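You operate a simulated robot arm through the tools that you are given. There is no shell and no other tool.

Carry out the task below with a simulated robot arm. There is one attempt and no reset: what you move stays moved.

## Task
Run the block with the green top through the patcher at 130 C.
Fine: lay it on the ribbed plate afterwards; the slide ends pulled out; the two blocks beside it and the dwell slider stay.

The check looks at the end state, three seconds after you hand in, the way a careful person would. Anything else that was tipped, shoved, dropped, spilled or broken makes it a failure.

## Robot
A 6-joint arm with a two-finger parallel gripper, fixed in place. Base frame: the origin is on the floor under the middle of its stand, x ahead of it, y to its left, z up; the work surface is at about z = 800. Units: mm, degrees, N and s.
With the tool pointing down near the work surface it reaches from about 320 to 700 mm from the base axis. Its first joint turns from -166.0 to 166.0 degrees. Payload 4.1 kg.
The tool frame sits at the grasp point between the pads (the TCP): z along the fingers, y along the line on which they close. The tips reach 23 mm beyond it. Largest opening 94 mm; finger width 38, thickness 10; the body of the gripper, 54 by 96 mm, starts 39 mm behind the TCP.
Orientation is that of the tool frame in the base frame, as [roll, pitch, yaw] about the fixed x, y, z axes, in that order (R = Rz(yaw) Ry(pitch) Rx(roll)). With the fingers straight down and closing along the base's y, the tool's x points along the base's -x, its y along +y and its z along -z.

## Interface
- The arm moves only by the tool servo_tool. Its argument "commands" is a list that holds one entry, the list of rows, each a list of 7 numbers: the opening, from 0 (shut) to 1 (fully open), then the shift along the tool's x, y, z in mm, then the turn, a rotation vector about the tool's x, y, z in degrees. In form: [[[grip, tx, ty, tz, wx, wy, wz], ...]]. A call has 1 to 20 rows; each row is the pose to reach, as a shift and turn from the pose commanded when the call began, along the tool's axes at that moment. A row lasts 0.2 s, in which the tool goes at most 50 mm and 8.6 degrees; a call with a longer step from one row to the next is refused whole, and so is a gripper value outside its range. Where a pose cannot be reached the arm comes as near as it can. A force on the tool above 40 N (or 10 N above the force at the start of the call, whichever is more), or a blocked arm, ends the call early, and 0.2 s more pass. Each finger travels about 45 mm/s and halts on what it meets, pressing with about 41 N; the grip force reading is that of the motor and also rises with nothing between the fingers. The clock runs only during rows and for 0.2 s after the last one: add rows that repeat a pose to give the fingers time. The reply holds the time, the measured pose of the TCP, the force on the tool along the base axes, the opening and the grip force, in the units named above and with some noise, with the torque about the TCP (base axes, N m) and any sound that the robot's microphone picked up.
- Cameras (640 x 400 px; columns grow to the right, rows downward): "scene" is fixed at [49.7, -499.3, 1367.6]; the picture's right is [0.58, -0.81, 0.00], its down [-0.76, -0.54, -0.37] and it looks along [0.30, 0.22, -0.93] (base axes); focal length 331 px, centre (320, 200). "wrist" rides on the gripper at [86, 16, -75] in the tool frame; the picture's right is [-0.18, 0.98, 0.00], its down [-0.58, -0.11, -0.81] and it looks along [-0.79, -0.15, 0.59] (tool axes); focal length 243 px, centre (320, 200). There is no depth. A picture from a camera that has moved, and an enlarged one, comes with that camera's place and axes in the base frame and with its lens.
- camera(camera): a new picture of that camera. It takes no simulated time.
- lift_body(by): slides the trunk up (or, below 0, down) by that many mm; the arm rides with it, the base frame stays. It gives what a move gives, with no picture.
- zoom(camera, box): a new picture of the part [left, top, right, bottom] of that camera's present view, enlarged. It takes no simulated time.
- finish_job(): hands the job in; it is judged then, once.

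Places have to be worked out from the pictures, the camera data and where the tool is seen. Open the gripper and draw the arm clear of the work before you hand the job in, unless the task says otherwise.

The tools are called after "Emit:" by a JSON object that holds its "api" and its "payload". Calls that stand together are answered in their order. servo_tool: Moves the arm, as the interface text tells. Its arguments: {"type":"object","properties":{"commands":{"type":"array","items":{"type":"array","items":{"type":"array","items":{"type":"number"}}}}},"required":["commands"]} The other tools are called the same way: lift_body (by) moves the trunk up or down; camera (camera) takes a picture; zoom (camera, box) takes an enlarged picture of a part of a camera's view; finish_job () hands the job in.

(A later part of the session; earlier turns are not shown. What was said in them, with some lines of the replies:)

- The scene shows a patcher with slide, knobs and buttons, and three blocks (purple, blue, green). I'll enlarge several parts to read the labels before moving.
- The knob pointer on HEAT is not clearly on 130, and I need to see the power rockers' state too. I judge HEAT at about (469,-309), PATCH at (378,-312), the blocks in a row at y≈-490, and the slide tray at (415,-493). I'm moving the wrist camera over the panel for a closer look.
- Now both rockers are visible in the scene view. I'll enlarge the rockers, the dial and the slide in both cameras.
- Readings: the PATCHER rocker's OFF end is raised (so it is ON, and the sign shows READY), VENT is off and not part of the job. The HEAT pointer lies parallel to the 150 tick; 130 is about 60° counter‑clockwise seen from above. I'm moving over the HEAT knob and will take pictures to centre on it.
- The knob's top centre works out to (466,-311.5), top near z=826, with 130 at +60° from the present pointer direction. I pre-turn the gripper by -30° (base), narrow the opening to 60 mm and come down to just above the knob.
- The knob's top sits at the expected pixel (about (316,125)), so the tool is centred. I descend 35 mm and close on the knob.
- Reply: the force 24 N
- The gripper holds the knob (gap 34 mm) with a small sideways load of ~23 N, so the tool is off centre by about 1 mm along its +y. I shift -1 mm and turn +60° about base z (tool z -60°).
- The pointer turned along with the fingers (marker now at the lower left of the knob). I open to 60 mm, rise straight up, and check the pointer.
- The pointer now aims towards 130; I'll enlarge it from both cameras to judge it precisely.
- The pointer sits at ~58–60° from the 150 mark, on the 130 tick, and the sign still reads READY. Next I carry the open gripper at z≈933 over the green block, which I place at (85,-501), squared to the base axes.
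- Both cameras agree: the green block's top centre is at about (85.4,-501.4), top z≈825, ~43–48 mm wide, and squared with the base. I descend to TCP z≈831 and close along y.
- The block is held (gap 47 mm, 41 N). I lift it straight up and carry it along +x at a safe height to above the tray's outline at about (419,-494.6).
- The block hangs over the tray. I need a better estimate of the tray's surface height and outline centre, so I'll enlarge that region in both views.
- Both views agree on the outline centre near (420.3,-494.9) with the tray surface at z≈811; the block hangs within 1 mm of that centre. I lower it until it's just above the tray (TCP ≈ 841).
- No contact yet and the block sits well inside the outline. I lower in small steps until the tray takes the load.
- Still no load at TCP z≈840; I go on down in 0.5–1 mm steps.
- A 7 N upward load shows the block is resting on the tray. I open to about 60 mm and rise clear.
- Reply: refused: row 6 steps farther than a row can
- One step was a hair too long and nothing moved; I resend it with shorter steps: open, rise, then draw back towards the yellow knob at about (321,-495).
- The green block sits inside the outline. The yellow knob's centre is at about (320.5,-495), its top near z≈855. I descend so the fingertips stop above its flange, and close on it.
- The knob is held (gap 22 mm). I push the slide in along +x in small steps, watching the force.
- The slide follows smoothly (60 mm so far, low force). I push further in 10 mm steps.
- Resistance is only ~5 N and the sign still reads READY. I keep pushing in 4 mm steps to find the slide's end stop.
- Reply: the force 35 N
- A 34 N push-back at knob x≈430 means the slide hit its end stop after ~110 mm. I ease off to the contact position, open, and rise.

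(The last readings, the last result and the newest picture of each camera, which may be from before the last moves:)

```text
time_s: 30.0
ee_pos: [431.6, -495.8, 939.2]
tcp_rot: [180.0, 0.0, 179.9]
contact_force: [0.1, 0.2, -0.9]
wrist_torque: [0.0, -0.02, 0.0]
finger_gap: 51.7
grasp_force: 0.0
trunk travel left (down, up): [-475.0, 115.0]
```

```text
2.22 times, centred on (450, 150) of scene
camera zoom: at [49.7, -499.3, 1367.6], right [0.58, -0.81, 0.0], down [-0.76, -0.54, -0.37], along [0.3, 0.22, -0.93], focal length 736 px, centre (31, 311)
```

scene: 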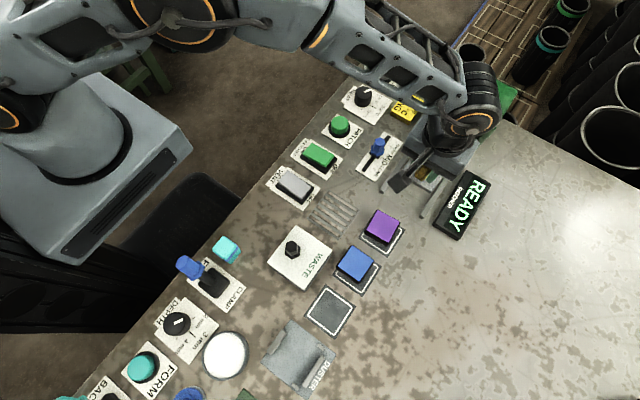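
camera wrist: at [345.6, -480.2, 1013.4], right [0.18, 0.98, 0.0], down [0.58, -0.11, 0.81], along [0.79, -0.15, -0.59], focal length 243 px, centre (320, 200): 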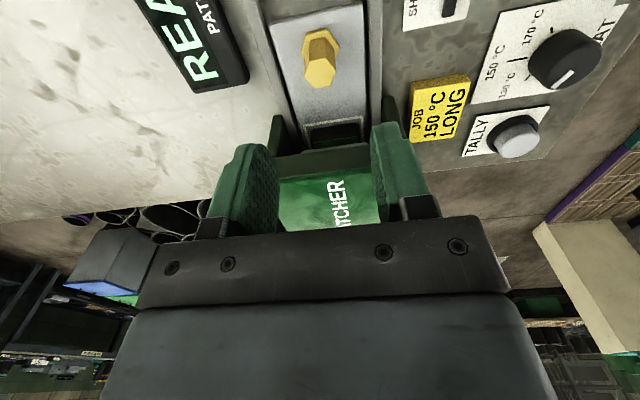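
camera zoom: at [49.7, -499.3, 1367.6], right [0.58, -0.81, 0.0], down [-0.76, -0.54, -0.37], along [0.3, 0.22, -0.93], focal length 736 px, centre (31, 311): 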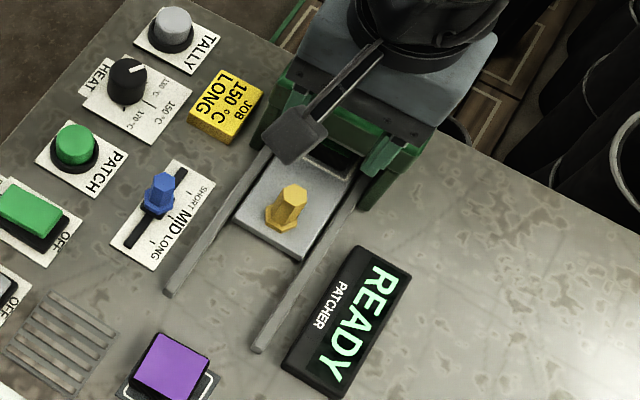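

The slide is fully in with the block under the housing, sign still READY. Now I close the fingers and move over the PATCH button (about (379,-311)) to look at it from above.

Emit:
{"api": "servo_tool", "payload": {"commands": [[[0.4, 11, 37, 0, 0, 0, 0], [0.2, 22, 74, 0, 0, 0, 0], [0, 33, 111, 0, 0, 0, 0], [0, 44, 148, 0, 0, 0, 0], [0, 53, 184, 10, 0, 0, 0], [0, 53, 184, 30, 0, 0, 0], [0, 53, 184, 30, 0, 0, 0]]]}}

Emit:
{"api": "camera", "payload": {"camera": "wrist"}}

Emit:
{"api": "zoom", "payload": {"camera": "scene", "box": [300, 60, 480, 200]}}

```text
time_s: 31.6
ee_pos: [379.5, -315.0, 909.4]
tcp_rot: [180.0, 0.0, -180.0]
contact_force: [0.3, 0.2, -0.6]
wrist_torque: [-0.04, -0.02, 0.01]
finger_gap: 0.0
grasp_force: 40.8
trunk travel left (down, up): [-475.0, 115.0]
```

```text
taken
camera wrist: at [293.2, -297.8, 982.3], right [0.18, 0.98, 0.0], down [0.58, -0.11, 0.81], along [0.79, -0.15, -0.59], focal length 243 px, centre (320, 200)
```

wrist: 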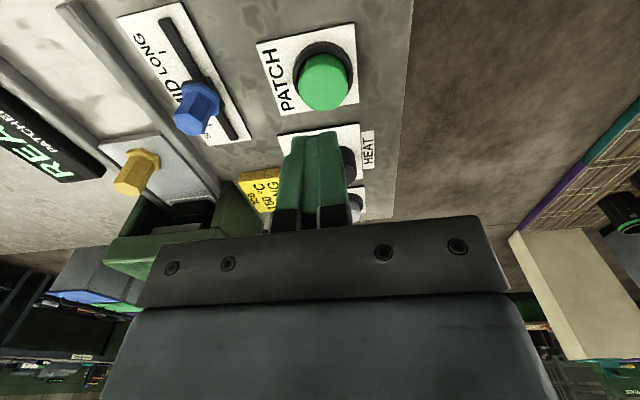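

```text
2.86 times, centred on (390, 130) of scene
camera zoom: at [49.7, -499.3, 1367.6], right [0.58, -0.81, 0.0], down [-0.76, -0.54, -0.37], along [0.3, 0.22, -0.93], focal length 946 px, centre (120, 400)
```

zoom: 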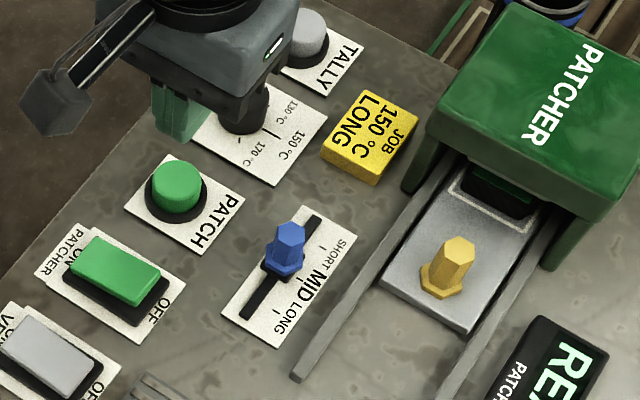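

The button appears ~2.7 mm to the +y side of the tool and 84 mm beneath it. I correct by +2.5 mm in y, go down to just above the cap, then press in 1 mm steps.

Emit:
{"api": "servo_tool", "payload": {"commands": [[[0, 0, 2.5, 25, 0, 0, 0], [0, 0, 2.5, 45, 0, 0, 0], [0, 0, 2.5, 55, 0, 0, 0], [0, 0, 2.5, 55, 0, 0, 0]]]}}

Emit:
{"api": "camera", "payload": {"camera": "wrist"}}

Emit:
{"api": "zoom", "payload": {"camera": "scene", "box": [300, 60, 480, 200]}}

```text
time_s: 32.6
ee_pos: [378.2, -308.3, 853.1]
tcp_rot: [180.0, 0.0, -179.9]
contact_force: [0.9, 0.3, 1.2]
wrist_torque: [0.01, 0.01, 0.0]
finger_gap: 0.0
grasp_force: 41.0
trunk travel left (down, up): [-475.0, 115.0]
```

```text
taken
camera wrist: at [291.8, -293.4, 926.9], right [0.18, 0.98, 0.0], down [0.58, -0.11, 0.81], along [0.79, -0.15, -0.59], focal length 243 px, centre (320, 200)
```

wrist: 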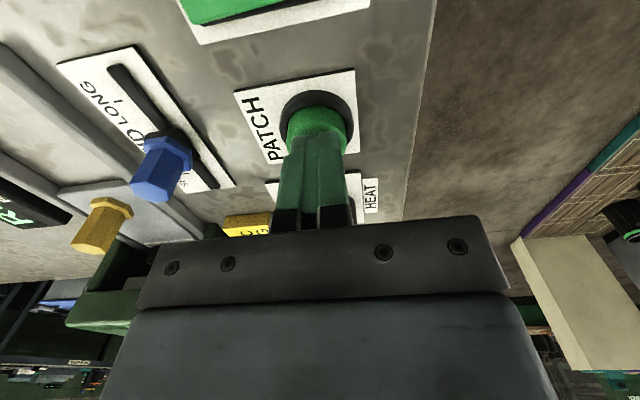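

```text
2.86 times, centred on (390, 130) of scene
camera zoom: at [49.7, -499.3, 1367.6], right [0.58, -0.81, 0.0], down [-0.76, -0.54, -0.37], along [0.3, 0.22, -0.93], focal length 946 px, centre (120, 400)
```

zoom: 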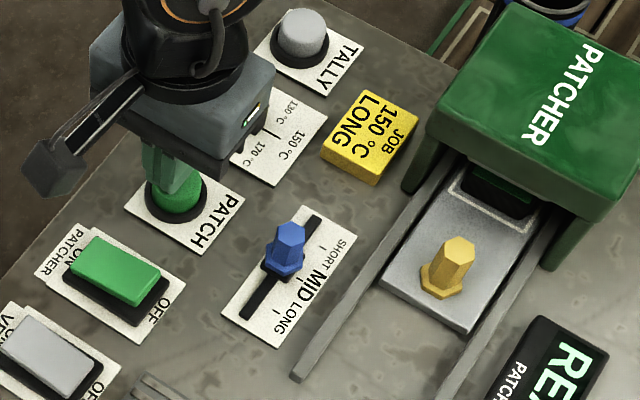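

The fingertips are above the cap. Now I press down in 1 mm steps.

Emit:
{"api": "servo_tool", "payload": {"commands": [[[0, 0, -1, 2, 0, 0, 0], [0, 0, -1, 4, 0, 0, 0], [0, 0, -1, 5, 0, 0, 0], [0, 0, -1, 6, 0, 0, 0], [0, 0, -1, 7, 0, 0, 0], [0, 0, -1, 8, 0, 0, 0], [0, 0, -1, 8, 0, 0, 0]]]}}

Emit:
{"api": "camera", "payload": {"camera": "scene"}}

```text
time_s: 34.2
ee_pos: [377.2, -310.0, 845.8]
tcp_rot: [-180.0, 0.0, 179.9]
contact_force: [1.0, 0.3, 2.3]
wrist_torque: [0.02, 0.0, -0.01]
finger_gap: 0.0
grasp_force: 40.7
trunk travel left (down, up): [-475.0, 115.0]
heard: click
```

```text
taken
```

scene: 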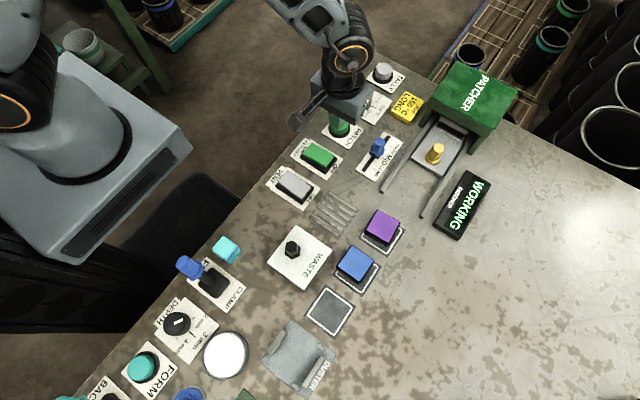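

A click, and the sign now says WORKING. I release the button, rise, and go back above the slide knob at (430,-495), waiting for the cycle to end.

Emit:
{"api": "servo_tool", "payload": {"commands": [[[0, 0, 0, -15, 0, 0, 0], [0, 0, 0, -50, 0, 0, 0], [0, 0, 0, -93, 0, 0, 0], [0.2, -11, -37, -93, 0, 0, 0], [0.4, -22, -74, -93, 0, 0, 0], [0.55, -33, -111, -93, 0, 0, 0], [0.55, -44, -148, -93, 0, 0, 0], [0.55, -52, -185, -93, 0, 0, 0], [0.55, -52, -185, -93, 0, 0, 0]]]}}

Emit:
{"api": "zoom", "payload": {"camera": "scene", "box": [360, 60, 540, 240]}}

Emit:
{"api": "camera", "payload": {"camera": "wrist"}}

```text
time_s: 36.2
ee_pos: [429.5, -496.8, 935.3]
tcp_rot: [179.9, 0.0, -180.0]
contact_force: [0.9, -0.2, -0.2]
wrist_torque: [0.01, 0.03, -0.01]
finger_gap: 51.5
grasp_force: 0.1
trunk travel left (down, up): [-475.0, 115.0]
```

```text
2.22 times, centred on (450, 150) of scene
camera zoom: at [49.7, -499.3, 1367.6], right [0.58, -0.81, 0.0], down [-0.76, -0.54, -0.37], along [0.3, 0.22, -0.93], focal length 736 px, centre (31, 311)
```

zoom: 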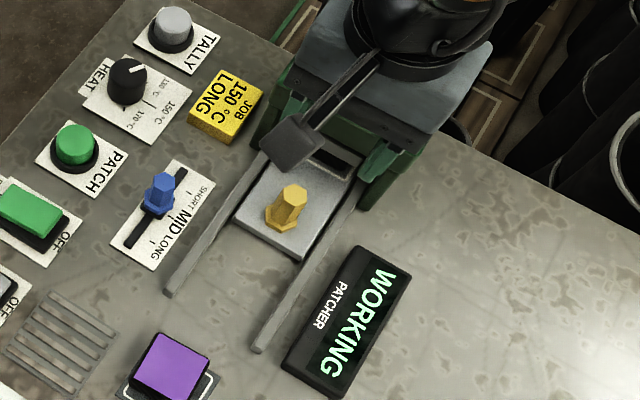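

```text
taken
camera wrist: at [344.6, -481.1, 1008.0], right [0.18, 0.98, 0.0], down [0.58, -0.11, 0.81], along [0.79, -0.15, -0.59], focal length 243 px, centre (320, 200)
```

wrist: 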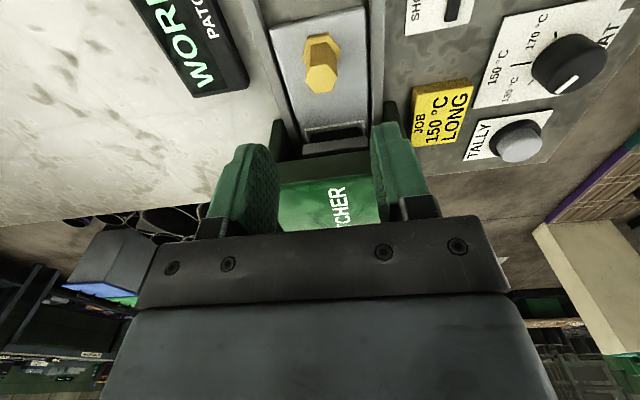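

The sign still reads WORKING and a press plate has come down over the block. I hold still for 4 s and look again.

Emit:
{"api": "servo_tool", "payload": {"commands": [[[0.55, 0, 0, 0, 0, 0, 0], [0.55, 0, 0, 0, 0, 0, 0], [0.55, 0, 0, 0, 0, 0, 0], [0.55, 0, 0, 0, 0, 0, 0], [0.55, 0, 0, 0, 0, 0, 0], [0.55, 0, 0, 0, 0, 0, 0], [0.55, 0, 0, 0, 0, 0, 0], [0.55, 0, 0, 0, 0, 0, 0], [0.55, 0, 0, 0, 0, 0, 0], [0.55, 0, 0, 0, 0, 0, 0], [0.55, 0, 0, 0, 0, 0, 0], [0.55, 0, 0, 0, 0, 0, 0], [0.55, 0, 0, 0, 0, 0, 0], [0.55, 0, 0, 0, 0, 0, 0], [0.55, 0, 0, 0, 0, 0, 0], [0.55, 0, 0, 0, 0, 0, 0], [0.55, 0, 0, 0, 0, 0, 0], [0.55, 0, 0, 0, 0, 0, 0], [0.55, 0, 0, 0, 0, 0, 0], [0.55, 0, 0, 0, 0, 0, 0]]]}}

Emit:
{"api": "zoom", "payload": {"camera": "scene", "box": [360, 60, 540, 240]}}

Emit:
{"api": "camera", "payload": {"camera": "wrist"}}

```text
time_s: 40.4
ee_pos: [430.6, -496.4, 934.7]
tcp_rot: [179.9, 0.0, 179.9]
contact_force: [-0.5, 0.3, 0.5]
wrist_torque: [-0.04, 0.01, 0.0]
finger_gap: 51.8
grasp_force: 0.0
trunk travel left (down, up): [-475.0, 115.0]
```

```text
2.22 times, centred on (450, 150) of scene
camera zoom: at [49.7, -499.3, 1367.6], right [0.58, -0.81, 0.0], down [-0.76, -0.54, -0.37], along [0.3, 0.22, -0.93], focal length 736 px, centre (31, 311)
```

zoom: 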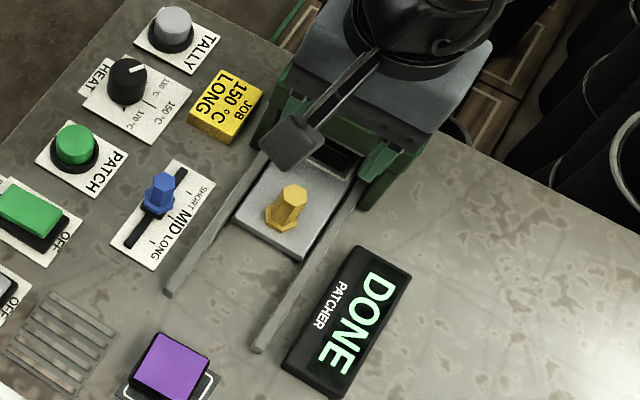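

```text
taken
camera wrist: at [344.6, -480.7, 1008.3], right [0.18, 0.98, 0.0], down [0.58, -0.11, 0.81], along [0.79, -0.15, -0.59], focal length 243 px, centre (320, 200)
```

wrist: 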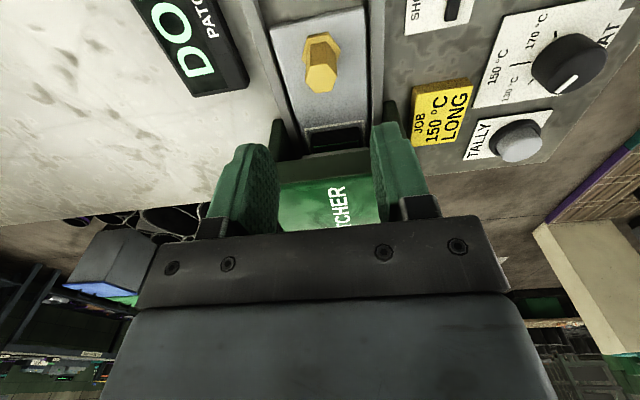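

DONE is shown and the press plate is back up. Before gripping, I enlarge the knob to find its exact spot now.

Emit:
{"api": "zoom", "payload": {"camera": "wrist", "box": [256, 0, 384, 160]}}

Emit:
{"api": "zoom", "payload": {"camera": "scene", "box": [400, 110, 480, 180]}}

```text
2.50 times, centred on (320, 80) of wrist
camera zoom: at [344.6, -480.7, 1008.3], right [0.18, 0.98, 0.0], down [0.58, -0.11, 0.81], along [0.79, -0.15, -0.59], focal length 606 px, centre (320, 500)
```

zoom: 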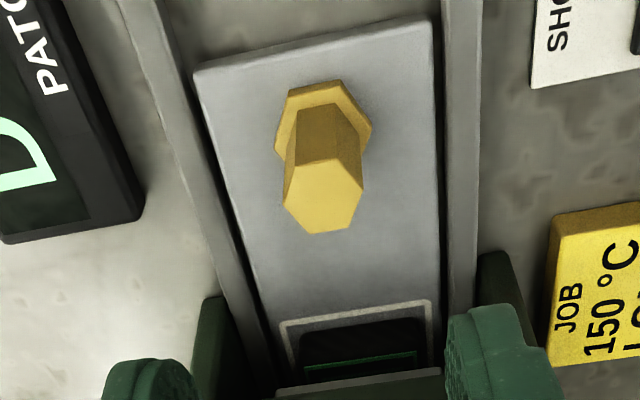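

```text
5.71 times, centred on (440, 145) of scene
camera zoom: at [49.7, -499.3, 1367.6], right [0.58, -0.81, 0.0], down [-0.76, -0.54, -0.37], along [0.3, 0.22, -0.93], focal length 1893 px, centre (-366, 514)
```

zoom: 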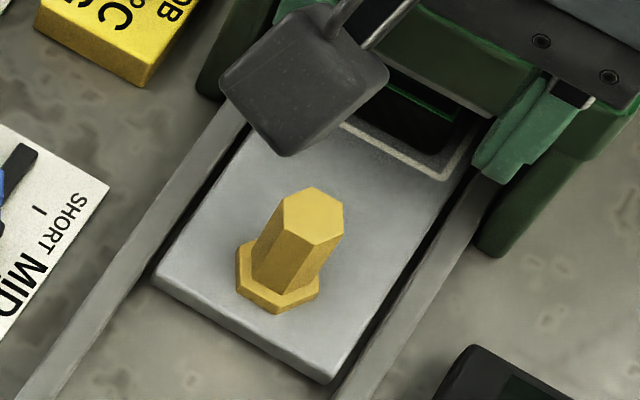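

The knob's centre is now at about (423,-494.7), ~7 mm behind the tool in x. I shift, descend to the same grip height and close on it.

Emit:
{"api": "servo_tool", "payload": {"commands": [[[0.6, 7, 1.5, 20, 0, 0, 0], [0.6, 7, 1.5, 55, 0, 0, 0], [0.6, 7, 1.5, 78, 0, 0, 0], [0.6, 7, 1.5, 87, 0, 0, 0], [0.6, 7, 1.5, 87, 0, 0, 0], [0.3, 7, 1.5, 87, 0, 0, 0], [0.1, 7, 1.5, 87, 0, 0, 0], [0.1, 7, 1.5, 87, 0, 0, 0], [0.1, 7, 1.5, 87, 0, 0, 0]]]}}

Emit:
{"api": "camera", "payload": {"camera": "wrist"}}

```text
time_s: 42.4
ee_pos: [423.6, -494.8, 850.2]
tcp_rot: [180.0, 0.1, 179.9]
contact_force: [1.1, -8.6, -0.3]
wrist_torque: [0.28, -0.21, -0.02]
finger_gap: 21.7
grasp_force: 45.4
trunk travel left (down, up): [-475.0, 115.0]
```

```text
taken
camera wrist: at [337.9, -478.9, 923.5], right [0.19, 0.98, 0.0], down [0.58, -0.11, 0.81], along [0.79, -0.15, -0.59], focal length 243 px, centre (320, 200)
```

wrist: 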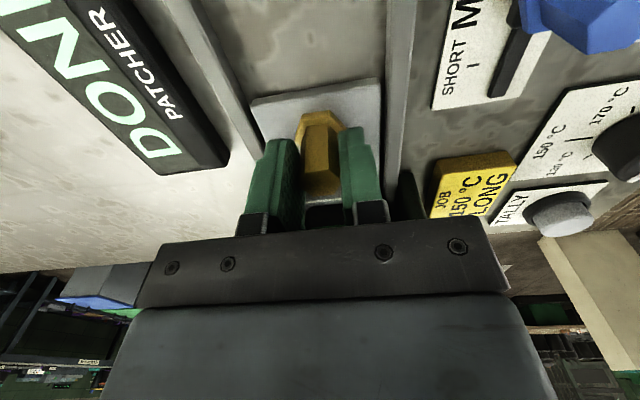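

The knob is held again. I pull the slide out gently along -x, 8–10 mm per step.

Emit:
{"api": "servo_tool", "payload": {"commands": [[[0.1, 3, 0, 0, 0, 0, 0], [0.1, 8, 0, 0, 0, 0, 0], [0.1, 16, 0, 0, 0, 0, 0], [0.1, 25, 0, 0, 0, 0, 0], [0.1, 34, 0, 0, 0, 0, 0], [0.1, 43, 0, 0, 0, 0, 0], [0.1, 52, 0, 0, 0, 0, 0], [0.1, 61, 0, 0, 0, 0, 0], [0.1, 70, 0, 0, 0, 0, 0], [0.1, 78, 0, 0, 0, 0, 0], [0.1, 86, 0, 0, 0, 0, 0], [0.1, 92, 0, 0, 0, 0, 0], [0.1, 96, 0, 0, 0, 0, 0], [0.1, 96, 0, 0, 0, 0, 0]]]}}

Emit:
{"api": "camera", "payload": {"camera": "scene"}}

```text
time_s: 45.4
ee_pos: [326.9, -494.5, 849.8]
tcp_rot: [179.7, -0.1, -180.0]
contact_force: [-0.9, -12.1, -19.5]
wrist_torque: [-0.66, -1.09, -0.01]
finger_gap: 21.8
grasp_force: 45.4
trunk travel left (down, up): [-475.0, 115.0]
```

```text
taken
```

scene: 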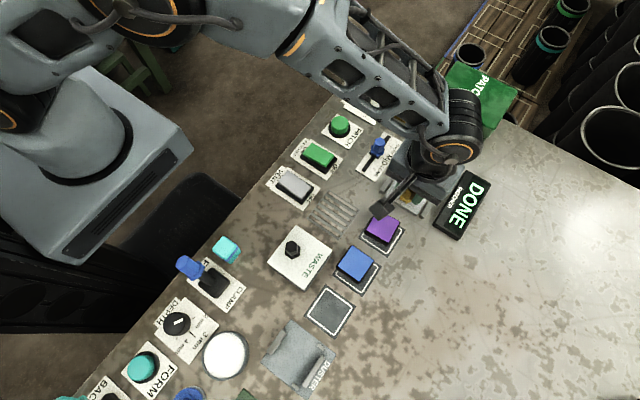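

The slide came out ~97 mm; there's a small downward load so I ease the tool 1 mm down and pull the last few millimetres to the out-stop.

Emit:
{"api": "servo_tool", "payload": {"commands": [[[0.1, 2, 0, 1, 0, 0, 0], [0.1, 4, 0, 1, 0, 0, 0], [0.1, 6, 0, 1, 0, 0, 0], [0.1, 8, 0, 1, 0, 0, 0], [0.1, 8, 0, 1, 0, 0, 0]]]}}

Emit:
{"api": "camera", "payload": {"camera": "wrist"}}

```text
time_s: 46.6
ee_pos: [324.1, -494.0, 849.3]
tcp_rot: [-179.8, 0.2, -179.9]
contact_force: [35.1, -14.2, -1.2]
wrist_torque: [0.44, -0.31, 0.06]
finger_gap: 21.9
grasp_force: 45.0
trunk travel left (down, up): [-475.0, 115.0]
```

```text
taken
camera wrist: at [238.2, -478.8, 923.5], right [0.18, 0.98, 0.0], down [0.58, -0.11, 0.81], along [0.79, -0.15, -0.59], focal length 243 px, centre (320, 200)
```

wrist: 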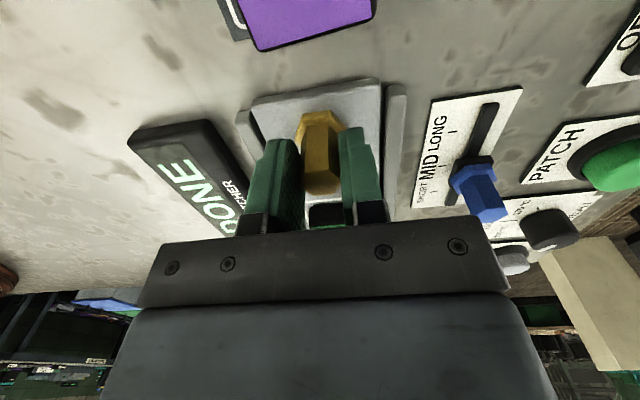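

A 35 N pull-back marks the out-stop: the slide is fully out. I relax, open, rise, and look at the block from above.

Emit:
{"api": "servo_tool", "payload": {"commands": [[[0.1, -2.5, 0, 0, 0, 0, 0], [0.3, -2.5, 0, 0, 0, 0, 0], [0.6, -2.5, 0, 0, 0, 0, 0], [0.64, -2.5, 0, 0, 0, 0, 0], [0.64, -2.5, 0, -20, 0, 0, 0], [0.64, -2.5, 0, -55, 0, 0, 0], [0.64, -2.5, 0, -85, 0, 0, 0], [0.64, -2.5, 0, -85, 0, 0, 0]]]}}

Emit:
{"api": "camera", "payload": {"camera": "wrist"}}

Emit:
{"api": "zoom", "payload": {"camera": "scene", "box": [360, 60, 540, 240]}}

```text
time_s: 48.4
ee_pos: [322.4, -492.5, 933.7]
tcp_rot: [-180.0, 0.0, -180.0]
contact_force: [0.9, -0.3, -0.4]
wrist_torque: [0.01, 0.02, -0.05]
finger_gap: 60.0
grasp_force: 0.0
trunk travel left (down, up): [-475.0, 115.0]
```

```text
taken
camera wrist: at [236.2, -476.1, 1007.6], right [0.18, 0.98, 0.0], down [0.58, -0.11, 0.81], along [0.79, -0.15, -0.59], focal length 243 px, centre (320, 200)
```

wrist: 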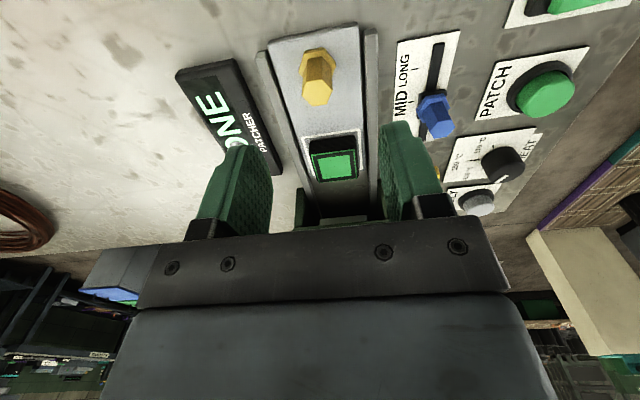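

```text
2.22 times, centred on (450, 150) of scene
camera zoom: at [49.7, -499.3, 1367.6], right [0.58, -0.81, 0.0], down [-0.76, -0.54, -0.37], along [0.3, 0.22, -0.93], focal length 736 px, centre (31, 311)
```

zoom: 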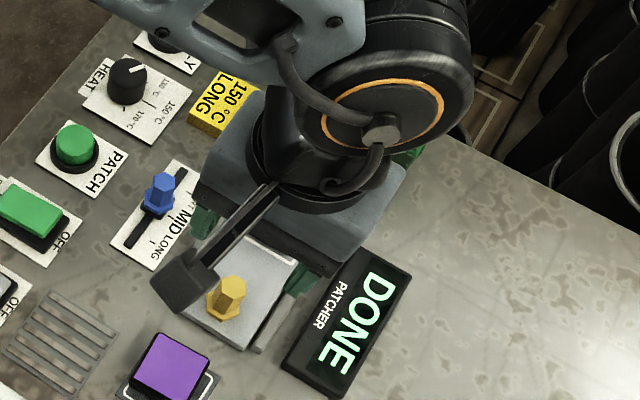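

The block's top now shows a pressed square mark. I move over the tray to measure where the block sits.

Emit:
{"api": "servo_tool", "payload": {"commands": [[[0.7, -40, -1, 0, 0, 0, 0], [0.8, -80, -1, 0, 0, 0, 0], [0.8, -96, -1, 0, 0, 0, 0], [0.8, -96, -1, 0, 0, 0, 0], [0.8, -96, -1, 0, 0, 0, 0]]]}}

Emit:
{"api": "camera", "payload": {"camera": "wrist"}}

Emit:
{"api": "zoom", "payload": {"camera": "scene", "box": [360, 60, 540, 240]}}

```text
time_s: 49.6
ee_pos: [416.1, -493.6, 930.5]
tcp_rot: [-179.9, 0.0, 180.0]
contact_force: [-0.2, 0.3, 0.6]
wrist_torque: [-0.04, -0.02, -0.01]
finger_gap: 75.0
grasp_force: 0.0
trunk travel left (down, up): [-475.0, 115.0]
```

```text
taken
camera wrist: at [329.7, -477.4, 1005.7], right [0.18, 0.98, 0.0], down [0.58, -0.11, 0.81], along [0.79, -0.15, -0.59], focal length 243 px, centre (320, 200)
```

wrist: 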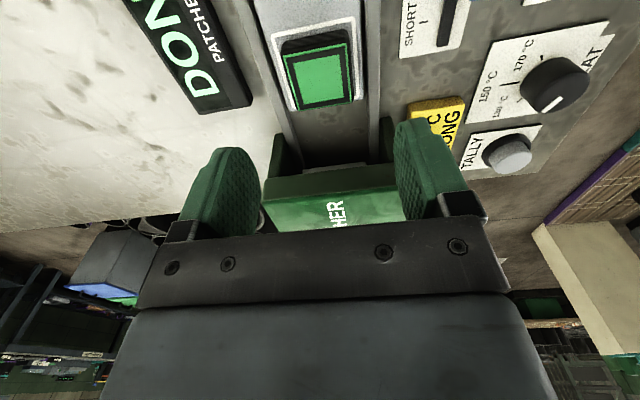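

```text
2.22 times, centred on (450, 150) of scene
camera zoom: at [49.7, -499.3, 1367.6], right [0.58, -0.81, 0.0], down [-0.76, -0.54, -0.37], along [0.3, 0.22, -0.93], focal length 736 px, centre (31, 311)
```

zoom: 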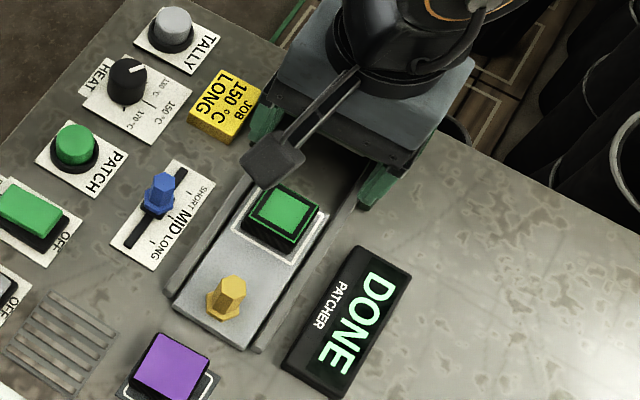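

The block is on the tray within the outline. I enlarge both views to fix its centre and orientation.

Emit:
{"api": "zoom", "payload": {"camera": "wrist", "box": [256, 0, 384, 130]}}

Emit:
{"api": "zoom", "payload": {"camera": "scene", "box": [400, 110, 480, 180]}}

```text
3.08 times, centred on (320, 65) of wrist
camera zoom: at [329.7, -477.4, 1005.7], right [0.18, 0.98, 0.0], down [0.58, -0.11, 0.81], along [0.79, -0.15, -0.59], focal length 746 px, centre (320, 615)
```

zoom: 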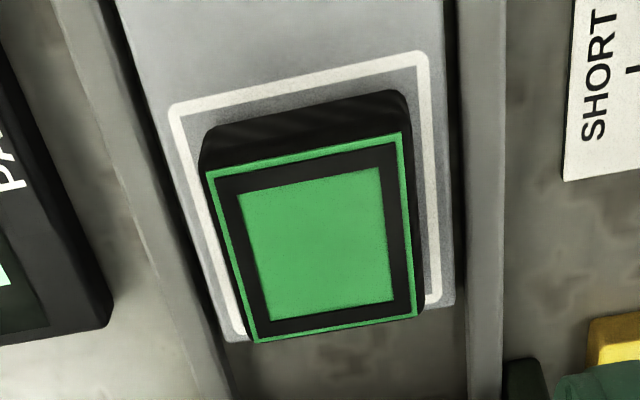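

```text
5.71 times, centred on (440, 145) of scene
camera zoom: at [49.7, -499.3, 1367.6], right [0.58, -0.81, 0.0], down [-0.76, -0.54, -0.37], along [0.3, 0.22, -0.93], focal length 1893 px, centre (-366, 514)
```

zoom: 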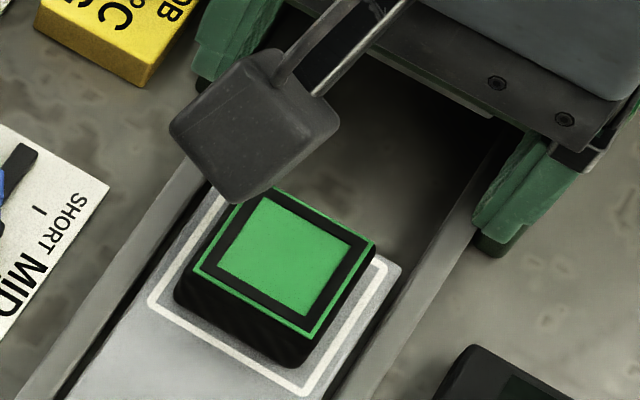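

The block's top centre is at (417.5,-493.6), squarely aligned and directly beneath the tool. I narrow to 60 mm, descend to z≈840.5 and grip.

Emit:
{"api": "servo_tool", "payload": {"commands": [[[0.64, 0, 0, 30, 0, 0, 0], [0.64, 0, 0, 60, 0, 0, 0], [0.64, 0, 0, 80, 0, 0, 0], [0.64, 0, 0, 89, 0, 0, 0], [0.64, 0, 0, 89, 0, 0, 0], [0.35, 0, 0, 89, 0, 0, 0], [0.35, 0, 0, 89, 0, 0, 0], [0.35, 0, 0, 89, 0, 0, 0]]]}}

Emit:
{"api": "camera", "payload": {"camera": "wrist"}}

```text
time_s: 51.4
ee_pos: [416.3, -496.1, 843.4]
tcp_rot: [179.9, 0.0, 180.0]
contact_force: [0.3, -0.4, -0.2]
wrist_torque: [-0.04, -0.05, -0.01]
finger_gap: 46.9
grasp_force: 40.2
trunk travel left (down, up): [-475.0, 115.0]
```

```text
taken
camera wrist: at [331.1, -480.4, 917.7], right [0.18, 0.98, 0.0], down [0.58, -0.11, 0.81], along [0.79, -0.15, -0.59], focal length 243 px, centre (320, 200)
```

wrist: 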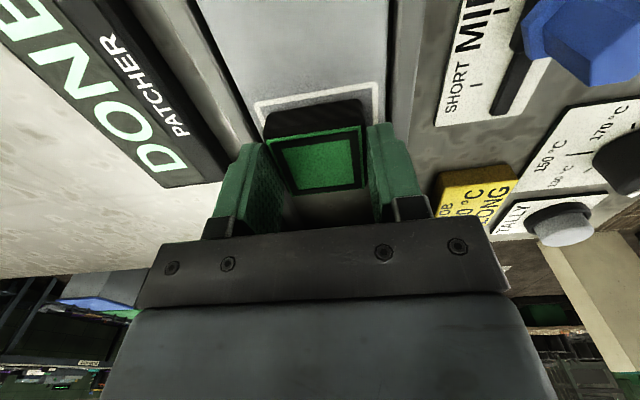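

The block is gripped (47 mm). I lift it straight up and carry it to above the ribbed plate, which I place at about (224,-404.6).

Emit:
{"api": "servo_tool", "payload": {"commands": [[[0.35, 0, 0, -15, 0, 0, 0], [0.35, 0, 0, -50, 0, 0, 0], [0.35, 0, 0, -90, 0, 0, 0], [0.35, 32, 15, -90, 0, 0, 0], [0.35, 70, 33, -90, 0, 0, 0], [0.35, 108, 51, -90, 0, 0, 0], [0.35, 146, 69, -90, 0, 0, 0], [0.35, 178, 84, -90, 0, 0, 0], [0.35, 192.5, 90, -90, 0, 0, 0], [0.35, 192.5, 90, -90, 0, 0, 0], [0.35, 192.5, 90, -90, 0, 0, 0]]]}}

Emit:
{"api": "camera", "payload": {"camera": "wrist"}}

Emit:
{"api": "camera", "payload": {"camera": "scene"}}

```text
time_s: 53.8
ee_pos: [225.8, -403.6, 936.9]
tcp_rot: [179.9, 0.0, 180.0]
contact_force: [0.0, 0.2, -0.2]
wrist_torque: [-0.02, 0.01, 0.0]
finger_gap: 47.1
grasp_force: 40.8
trunk travel left (down, up): [-475.0, 115.0]
```

```text
taken
camera wrist: at [139.3, -388.0, 1010.0], right [0.18, 0.98, 0.0], down [0.58, -0.11, 0.81], along [0.79, -0.15, -0.59], focal length 243 px, centre (320, 200)
```

wrist: 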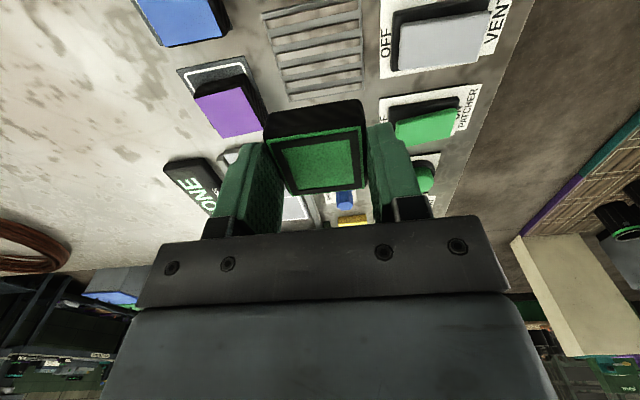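

```text
taken
```

scene: 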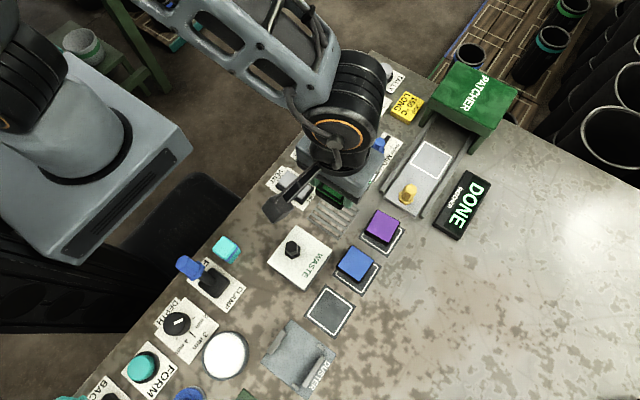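

The block is above the ribbed plate. I enlarge the wrist view to check where the plate lies relative to the block.

Emit:
{"api": "zoom", "payload": {"camera": "wrist", "box": [230, 0, 400, 120]}}

Emit:
{"api": "zoom", "payload": {"camera": "scene", "box": [260, 150, 400, 260]}}

```text
3.33 times, centred on (315, 60) of wrist
camera zoom: at [139.3, -388.0, 1010.0], right [0.18, 0.98, 0.0], down [0.58, -0.11, 0.81], along [0.79, -0.15, -0.59], focal length 809 px, centre (337, 667)
```

zoom: 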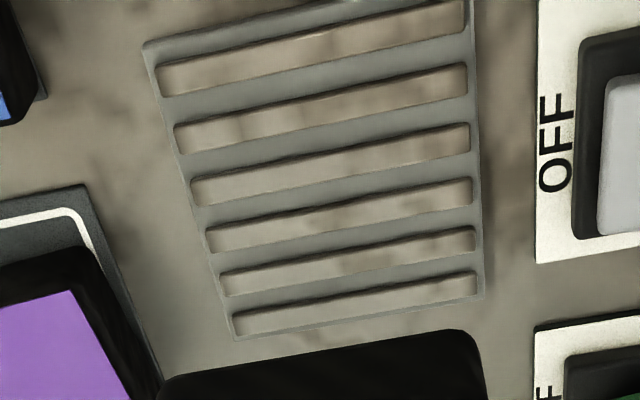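

```text
3.64 times, centred on (330, 205) of scene
camera zoom: at [49.7, -499.3, 1367.6], right [0.58, -0.81, 0.0], down [-0.76, -0.54, -0.37], along [0.3, 0.22, -0.93], focal length 1205 px, centre (284, 182)
```

zoom: 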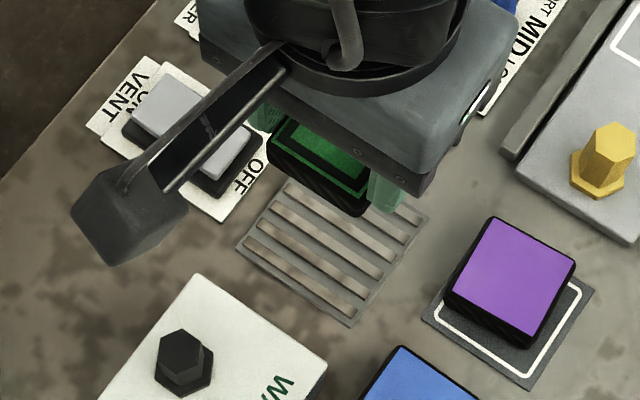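

The plate's centre computes to (225,-404.8), within ~1 mm of the tool. I lower the block to just above the ribs.

Emit:
{"api": "servo_tool", "payload": {"commands": [[[0.35, 0.5, -0.5, 40, 0, 0, 0], [0.35, 0.5, -0.5, 70, 0, 0, 0], [0.35, 0.5, -0.5, 84, 0, 0, 0], [0.35, 0.5, -0.5, 90, 0, 0, 0], [0.35, 0.5, -0.5, 90, 0, 0, 0]]]}}

Emit:
{"api": "camera", "payload": {"camera": "wrist"}}

Emit:
{"api": "zoom", "payload": {"camera": "scene", "box": [260, 150, 400, 260]}}

```text
time_s: 55.0
ee_pos: [227.4, -406.7, 847.0]
tcp_rot: [180.0, 0.1, -180.0]
contact_force: [0.6, 0.2, -0.8]
wrist_torque: [0.0, -0.01, 0.0]
finger_gap: 46.7
grasp_force: 40.7
trunk travel left (down, up): [-475.0, 115.0]
```

```text
taken
camera wrist: at [140.7, -390.2, 920.2], right [0.18, 0.98, 0.0], down [0.58, -0.11, 0.81], along [0.79, -0.15, -0.59], focal length 243 px, centre (320, 200)
```

wrist: 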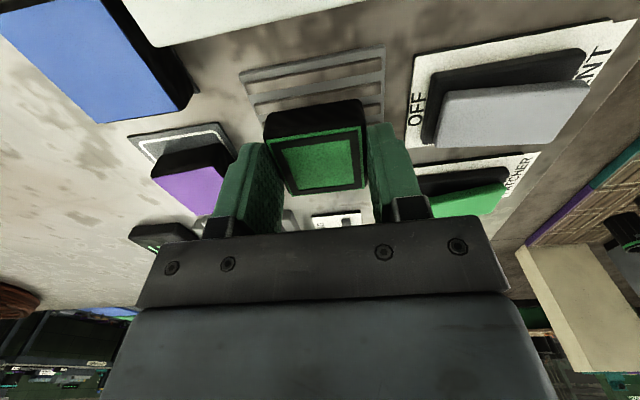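

```text
3.64 times, centred on (330, 205) of scene
camera zoom: at [49.7, -499.3, 1367.6], right [0.58, -0.81, 0.0], down [-0.76, -0.54, -0.37], along [0.3, 0.22, -0.93], focal length 1205 px, centre (284, 182)
```

zoom: 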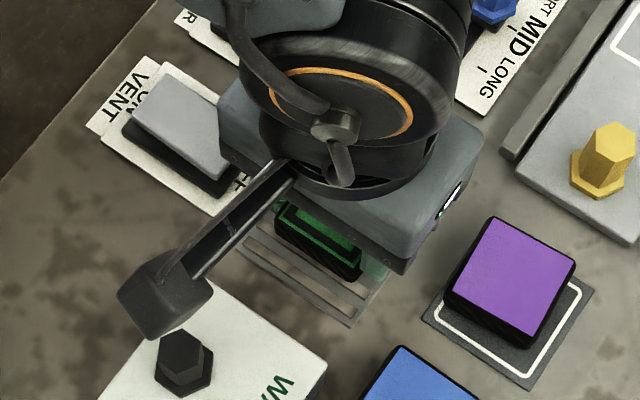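

No contact yet; the block's bottom is still ~10 mm above the ribs. I lower further with a 1 mm trim in -x.

Emit:
{"api": "servo_tool", "payload": {"commands": [[[0.35, 1, 1, 3, 0, 0, 0], [0.35, 1, 1, 5, 0, 0, 0], [0.35, 1, 1, 6, 0, 0, 0], [0.35, 1, 1, 7, 0, 0, 0], [0.35, 1, 1, 7, 0, 0, 0]]]}}

Emit:
{"api": "camera", "payload": {"camera": "wrist"}}

```text
time_s: 56.2
ee_pos: [222.8, -404.9, 839.7]
tcp_rot: [-179.8, 0.0, -180.0]
contact_force: [4.2, 3.6, 10.9]
wrist_torque: [0.23, -0.08, 0.0]
finger_gap: 46.7
grasp_force: 41.0
trunk travel left (down, up): [-475.0, 115.0]
```

```text
taken
camera wrist: at [138.3, -388.4, 913.5], right [0.18, 0.98, 0.0], down [0.58, -0.11, 0.81], along [0.79, -0.15, -0.59], focal length 243 px, centre (320, 200)
```

wrist: 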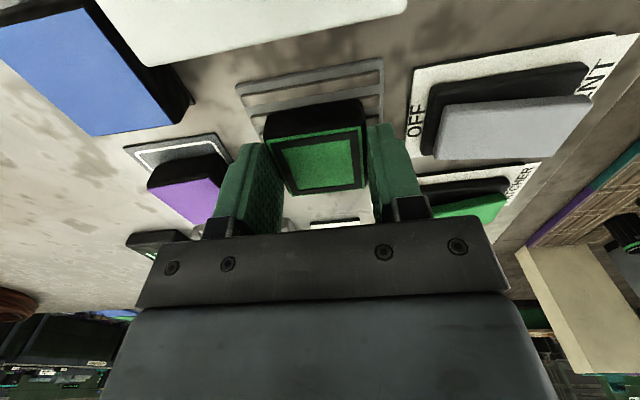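

An 11 N upward force shows the block has met the ribs. I open to ~60 mm, keep still briefly, then rise straight up.

Emit:
{"api": "servo_tool", "payload": {"commands": [[[0.5, 0, 0, 0, 0, 0, 0], [0.64, 0, 0, 0, 0, 0, 0], [0.64, 0, 0, 0, 0, 0, 0], [0.64, 0, 0, 0, 0, 0, 0], [0.64, 0, 0, -15, 0, 0, 0], [0.64, 0, 0, -50, 0, 0, 0], [0.64, 0, 0, -95, 0, 0, 0], [0.64, 0, 0, -95, 0, 0, 0]]]}}

Emit:
{"api": "camera", "payload": {"camera": "wrist"}}

Emit:
{"api": "camera", "payload": {"camera": "scene"}}

```text
time_s: 58.0
ee_pos: [220.7, -404.1, 933.2]
tcp_rot: [180.0, 0.0, 179.9]
contact_force: [-0.5, 0.4, 0.0]
wrist_torque: [-0.04, 0.02, 0.03]
finger_gap: 60.2
grasp_force: 0.1
trunk travel left (down, up): [-475.0, 115.0]
```

```text
taken
camera wrist: at [135.6, -388.3, 1006.4], right [0.18, 0.98, 0.0], down [0.58, -0.11, 0.81], along [0.79, -0.15, -0.59], focal length 243 px, centre (320, 200)
```

wrist: 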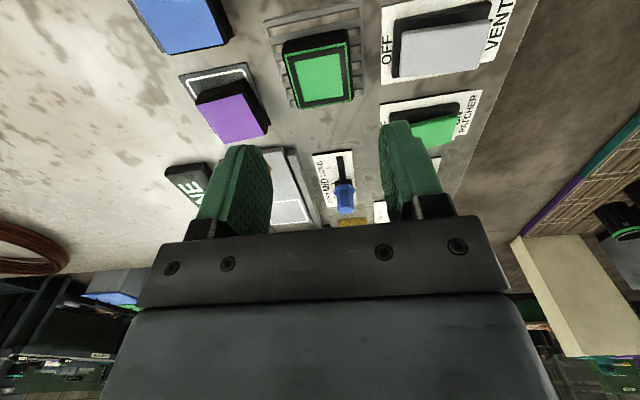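

```text
taken
```

scene: 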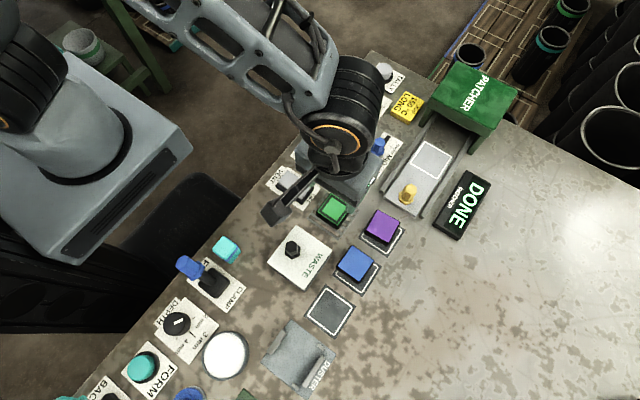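

The block rests on the ribbed plate. I open fully and draw the arm up and back to around its starting pose, then inspect everything.

Emit:
{"api": "servo_tool", "payload": {"commands": [[[0.64, 0, 0, -40, 0, 0, 0], [0.8, 0, 0, -80, 0, 0, 0], [1, 25, 30, -100, 0, 0, 0], [1, 60, 55, -105, 0, 0, 0], [1, 80, 85, -105, 0, 0, 0], [1, 80, 100, -105, 0, 0, 0], [1, 80, 100, -105, 0, 0, 0], [1, 80, 100, -105, 0, 0, 0]]]}}

Emit:
{"api": "camera", "payload": {"camera": "scene"}}

Emit:
{"api": "zoom", "payload": {"camera": "scene", "box": [260, 150, 420, 280]}}

Emit:
{"api": "zoom", "payload": {"camera": "scene", "box": [320, 40, 520, 240]}}

Emit:
{"api": "camera", "payload": {"camera": "wrist"}}

```text
time_s: 59.8
ee_pos: [143.3, -303.8, 1040.8]
tcp_rot: [180.0, 0.0, 179.9]
contact_force: [-0.4, 0.7, -0.2]
wrist_torque: [0.0, -0.02, -0.01]
finger_gap: 93.8
grasp_force: 0.1
trunk travel left (down, up): [-475.0, 115.0]
```

```text
taken
```

scene: 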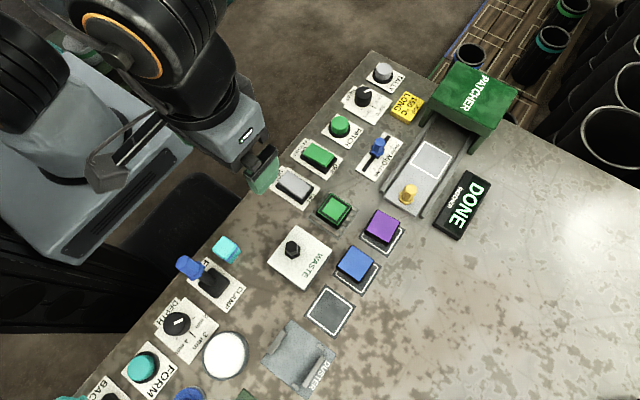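

```text
3.08 times, centred on (340, 215) of scene
camera zoom: at [49.7, -499.3, 1367.6], right [0.58, -0.81, 0.0], down [-0.76, -0.54, -0.37], along [0.3, 0.22, -0.93], focal length 1019 px, centre (258, 154)
```

zoom: 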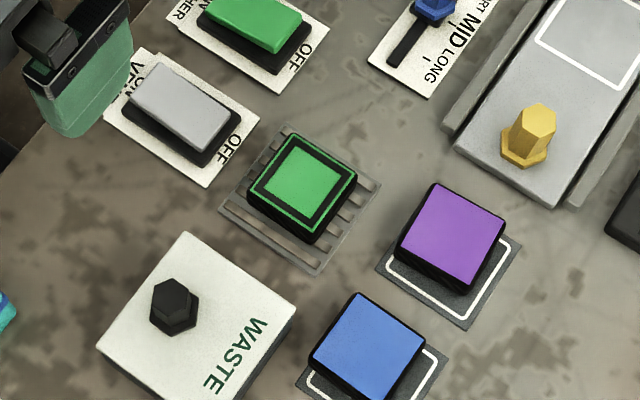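

```text
2.00 times, centred on (420, 140) of scene
camera zoom: at [49.7, -499.3, 1367.6], right [0.58, -0.81, 0.0], down [-0.76, -0.54, -0.37], along [0.3, 0.22, -0.93], focal length 663 px, centre (120, 320)
```

zoom: 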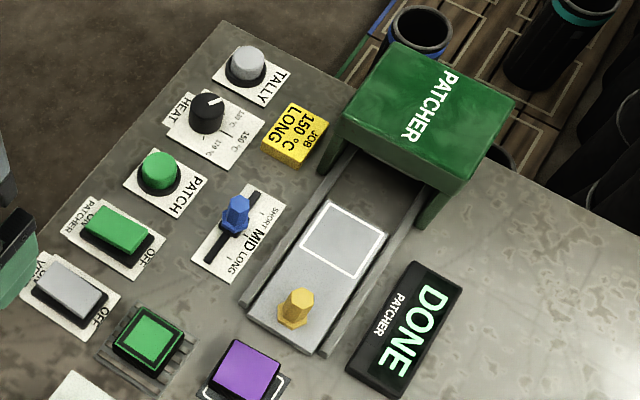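

```text
taken
camera wrist: at [58.2, -288.3, 1114.3], right [0.18, 0.98, 0.0], down [0.58, -0.11, 0.81], along [0.79, -0.15, -0.59], focal length 243 px, centre (320, 200)
```

wrist: 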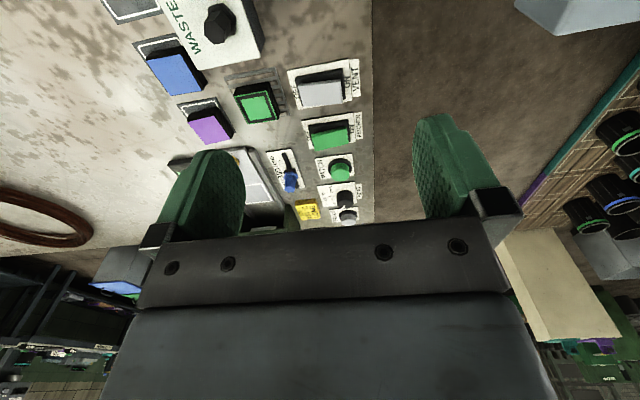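

The green block, now carrying the press mark, lies flat on the ribbed plate. The slide is out where it started, the dwell slider is still on MID, and the purple and blue blocks haven't moved. The HEAT pointer is on 130, the sign reads DONE, and the arm is clear with the gripper open. I hand the job in.

Emit:
{"api": "finish_job", "payload": {}}

```text
The job is handed in.
```

The block with the green top went through the patcher at 130 °C and now lies flat on the ribbed plate. I handed the job in, but I haven't seen the result of the check.

- **Heat:** the HEAT knob was at 150, so I turned it to 130 before the run and left it there. The yellow job card says 150 °C and LONG; I followed your instruction instead.
- **Run:** I pushed the slide in to its stop and pressed PATCH. The sign went from WORKING to DONE, and the block's top now has a square press mark.
- **Slide:** it is pulled out to its stop, back where it started.
- **Left alone:** the blue and purple blocks, the dwell slider (still on MID), and the PATCHER and VENT switches have not moved.
- **Arm:** it is drawn back clear of the work with the gripper open.
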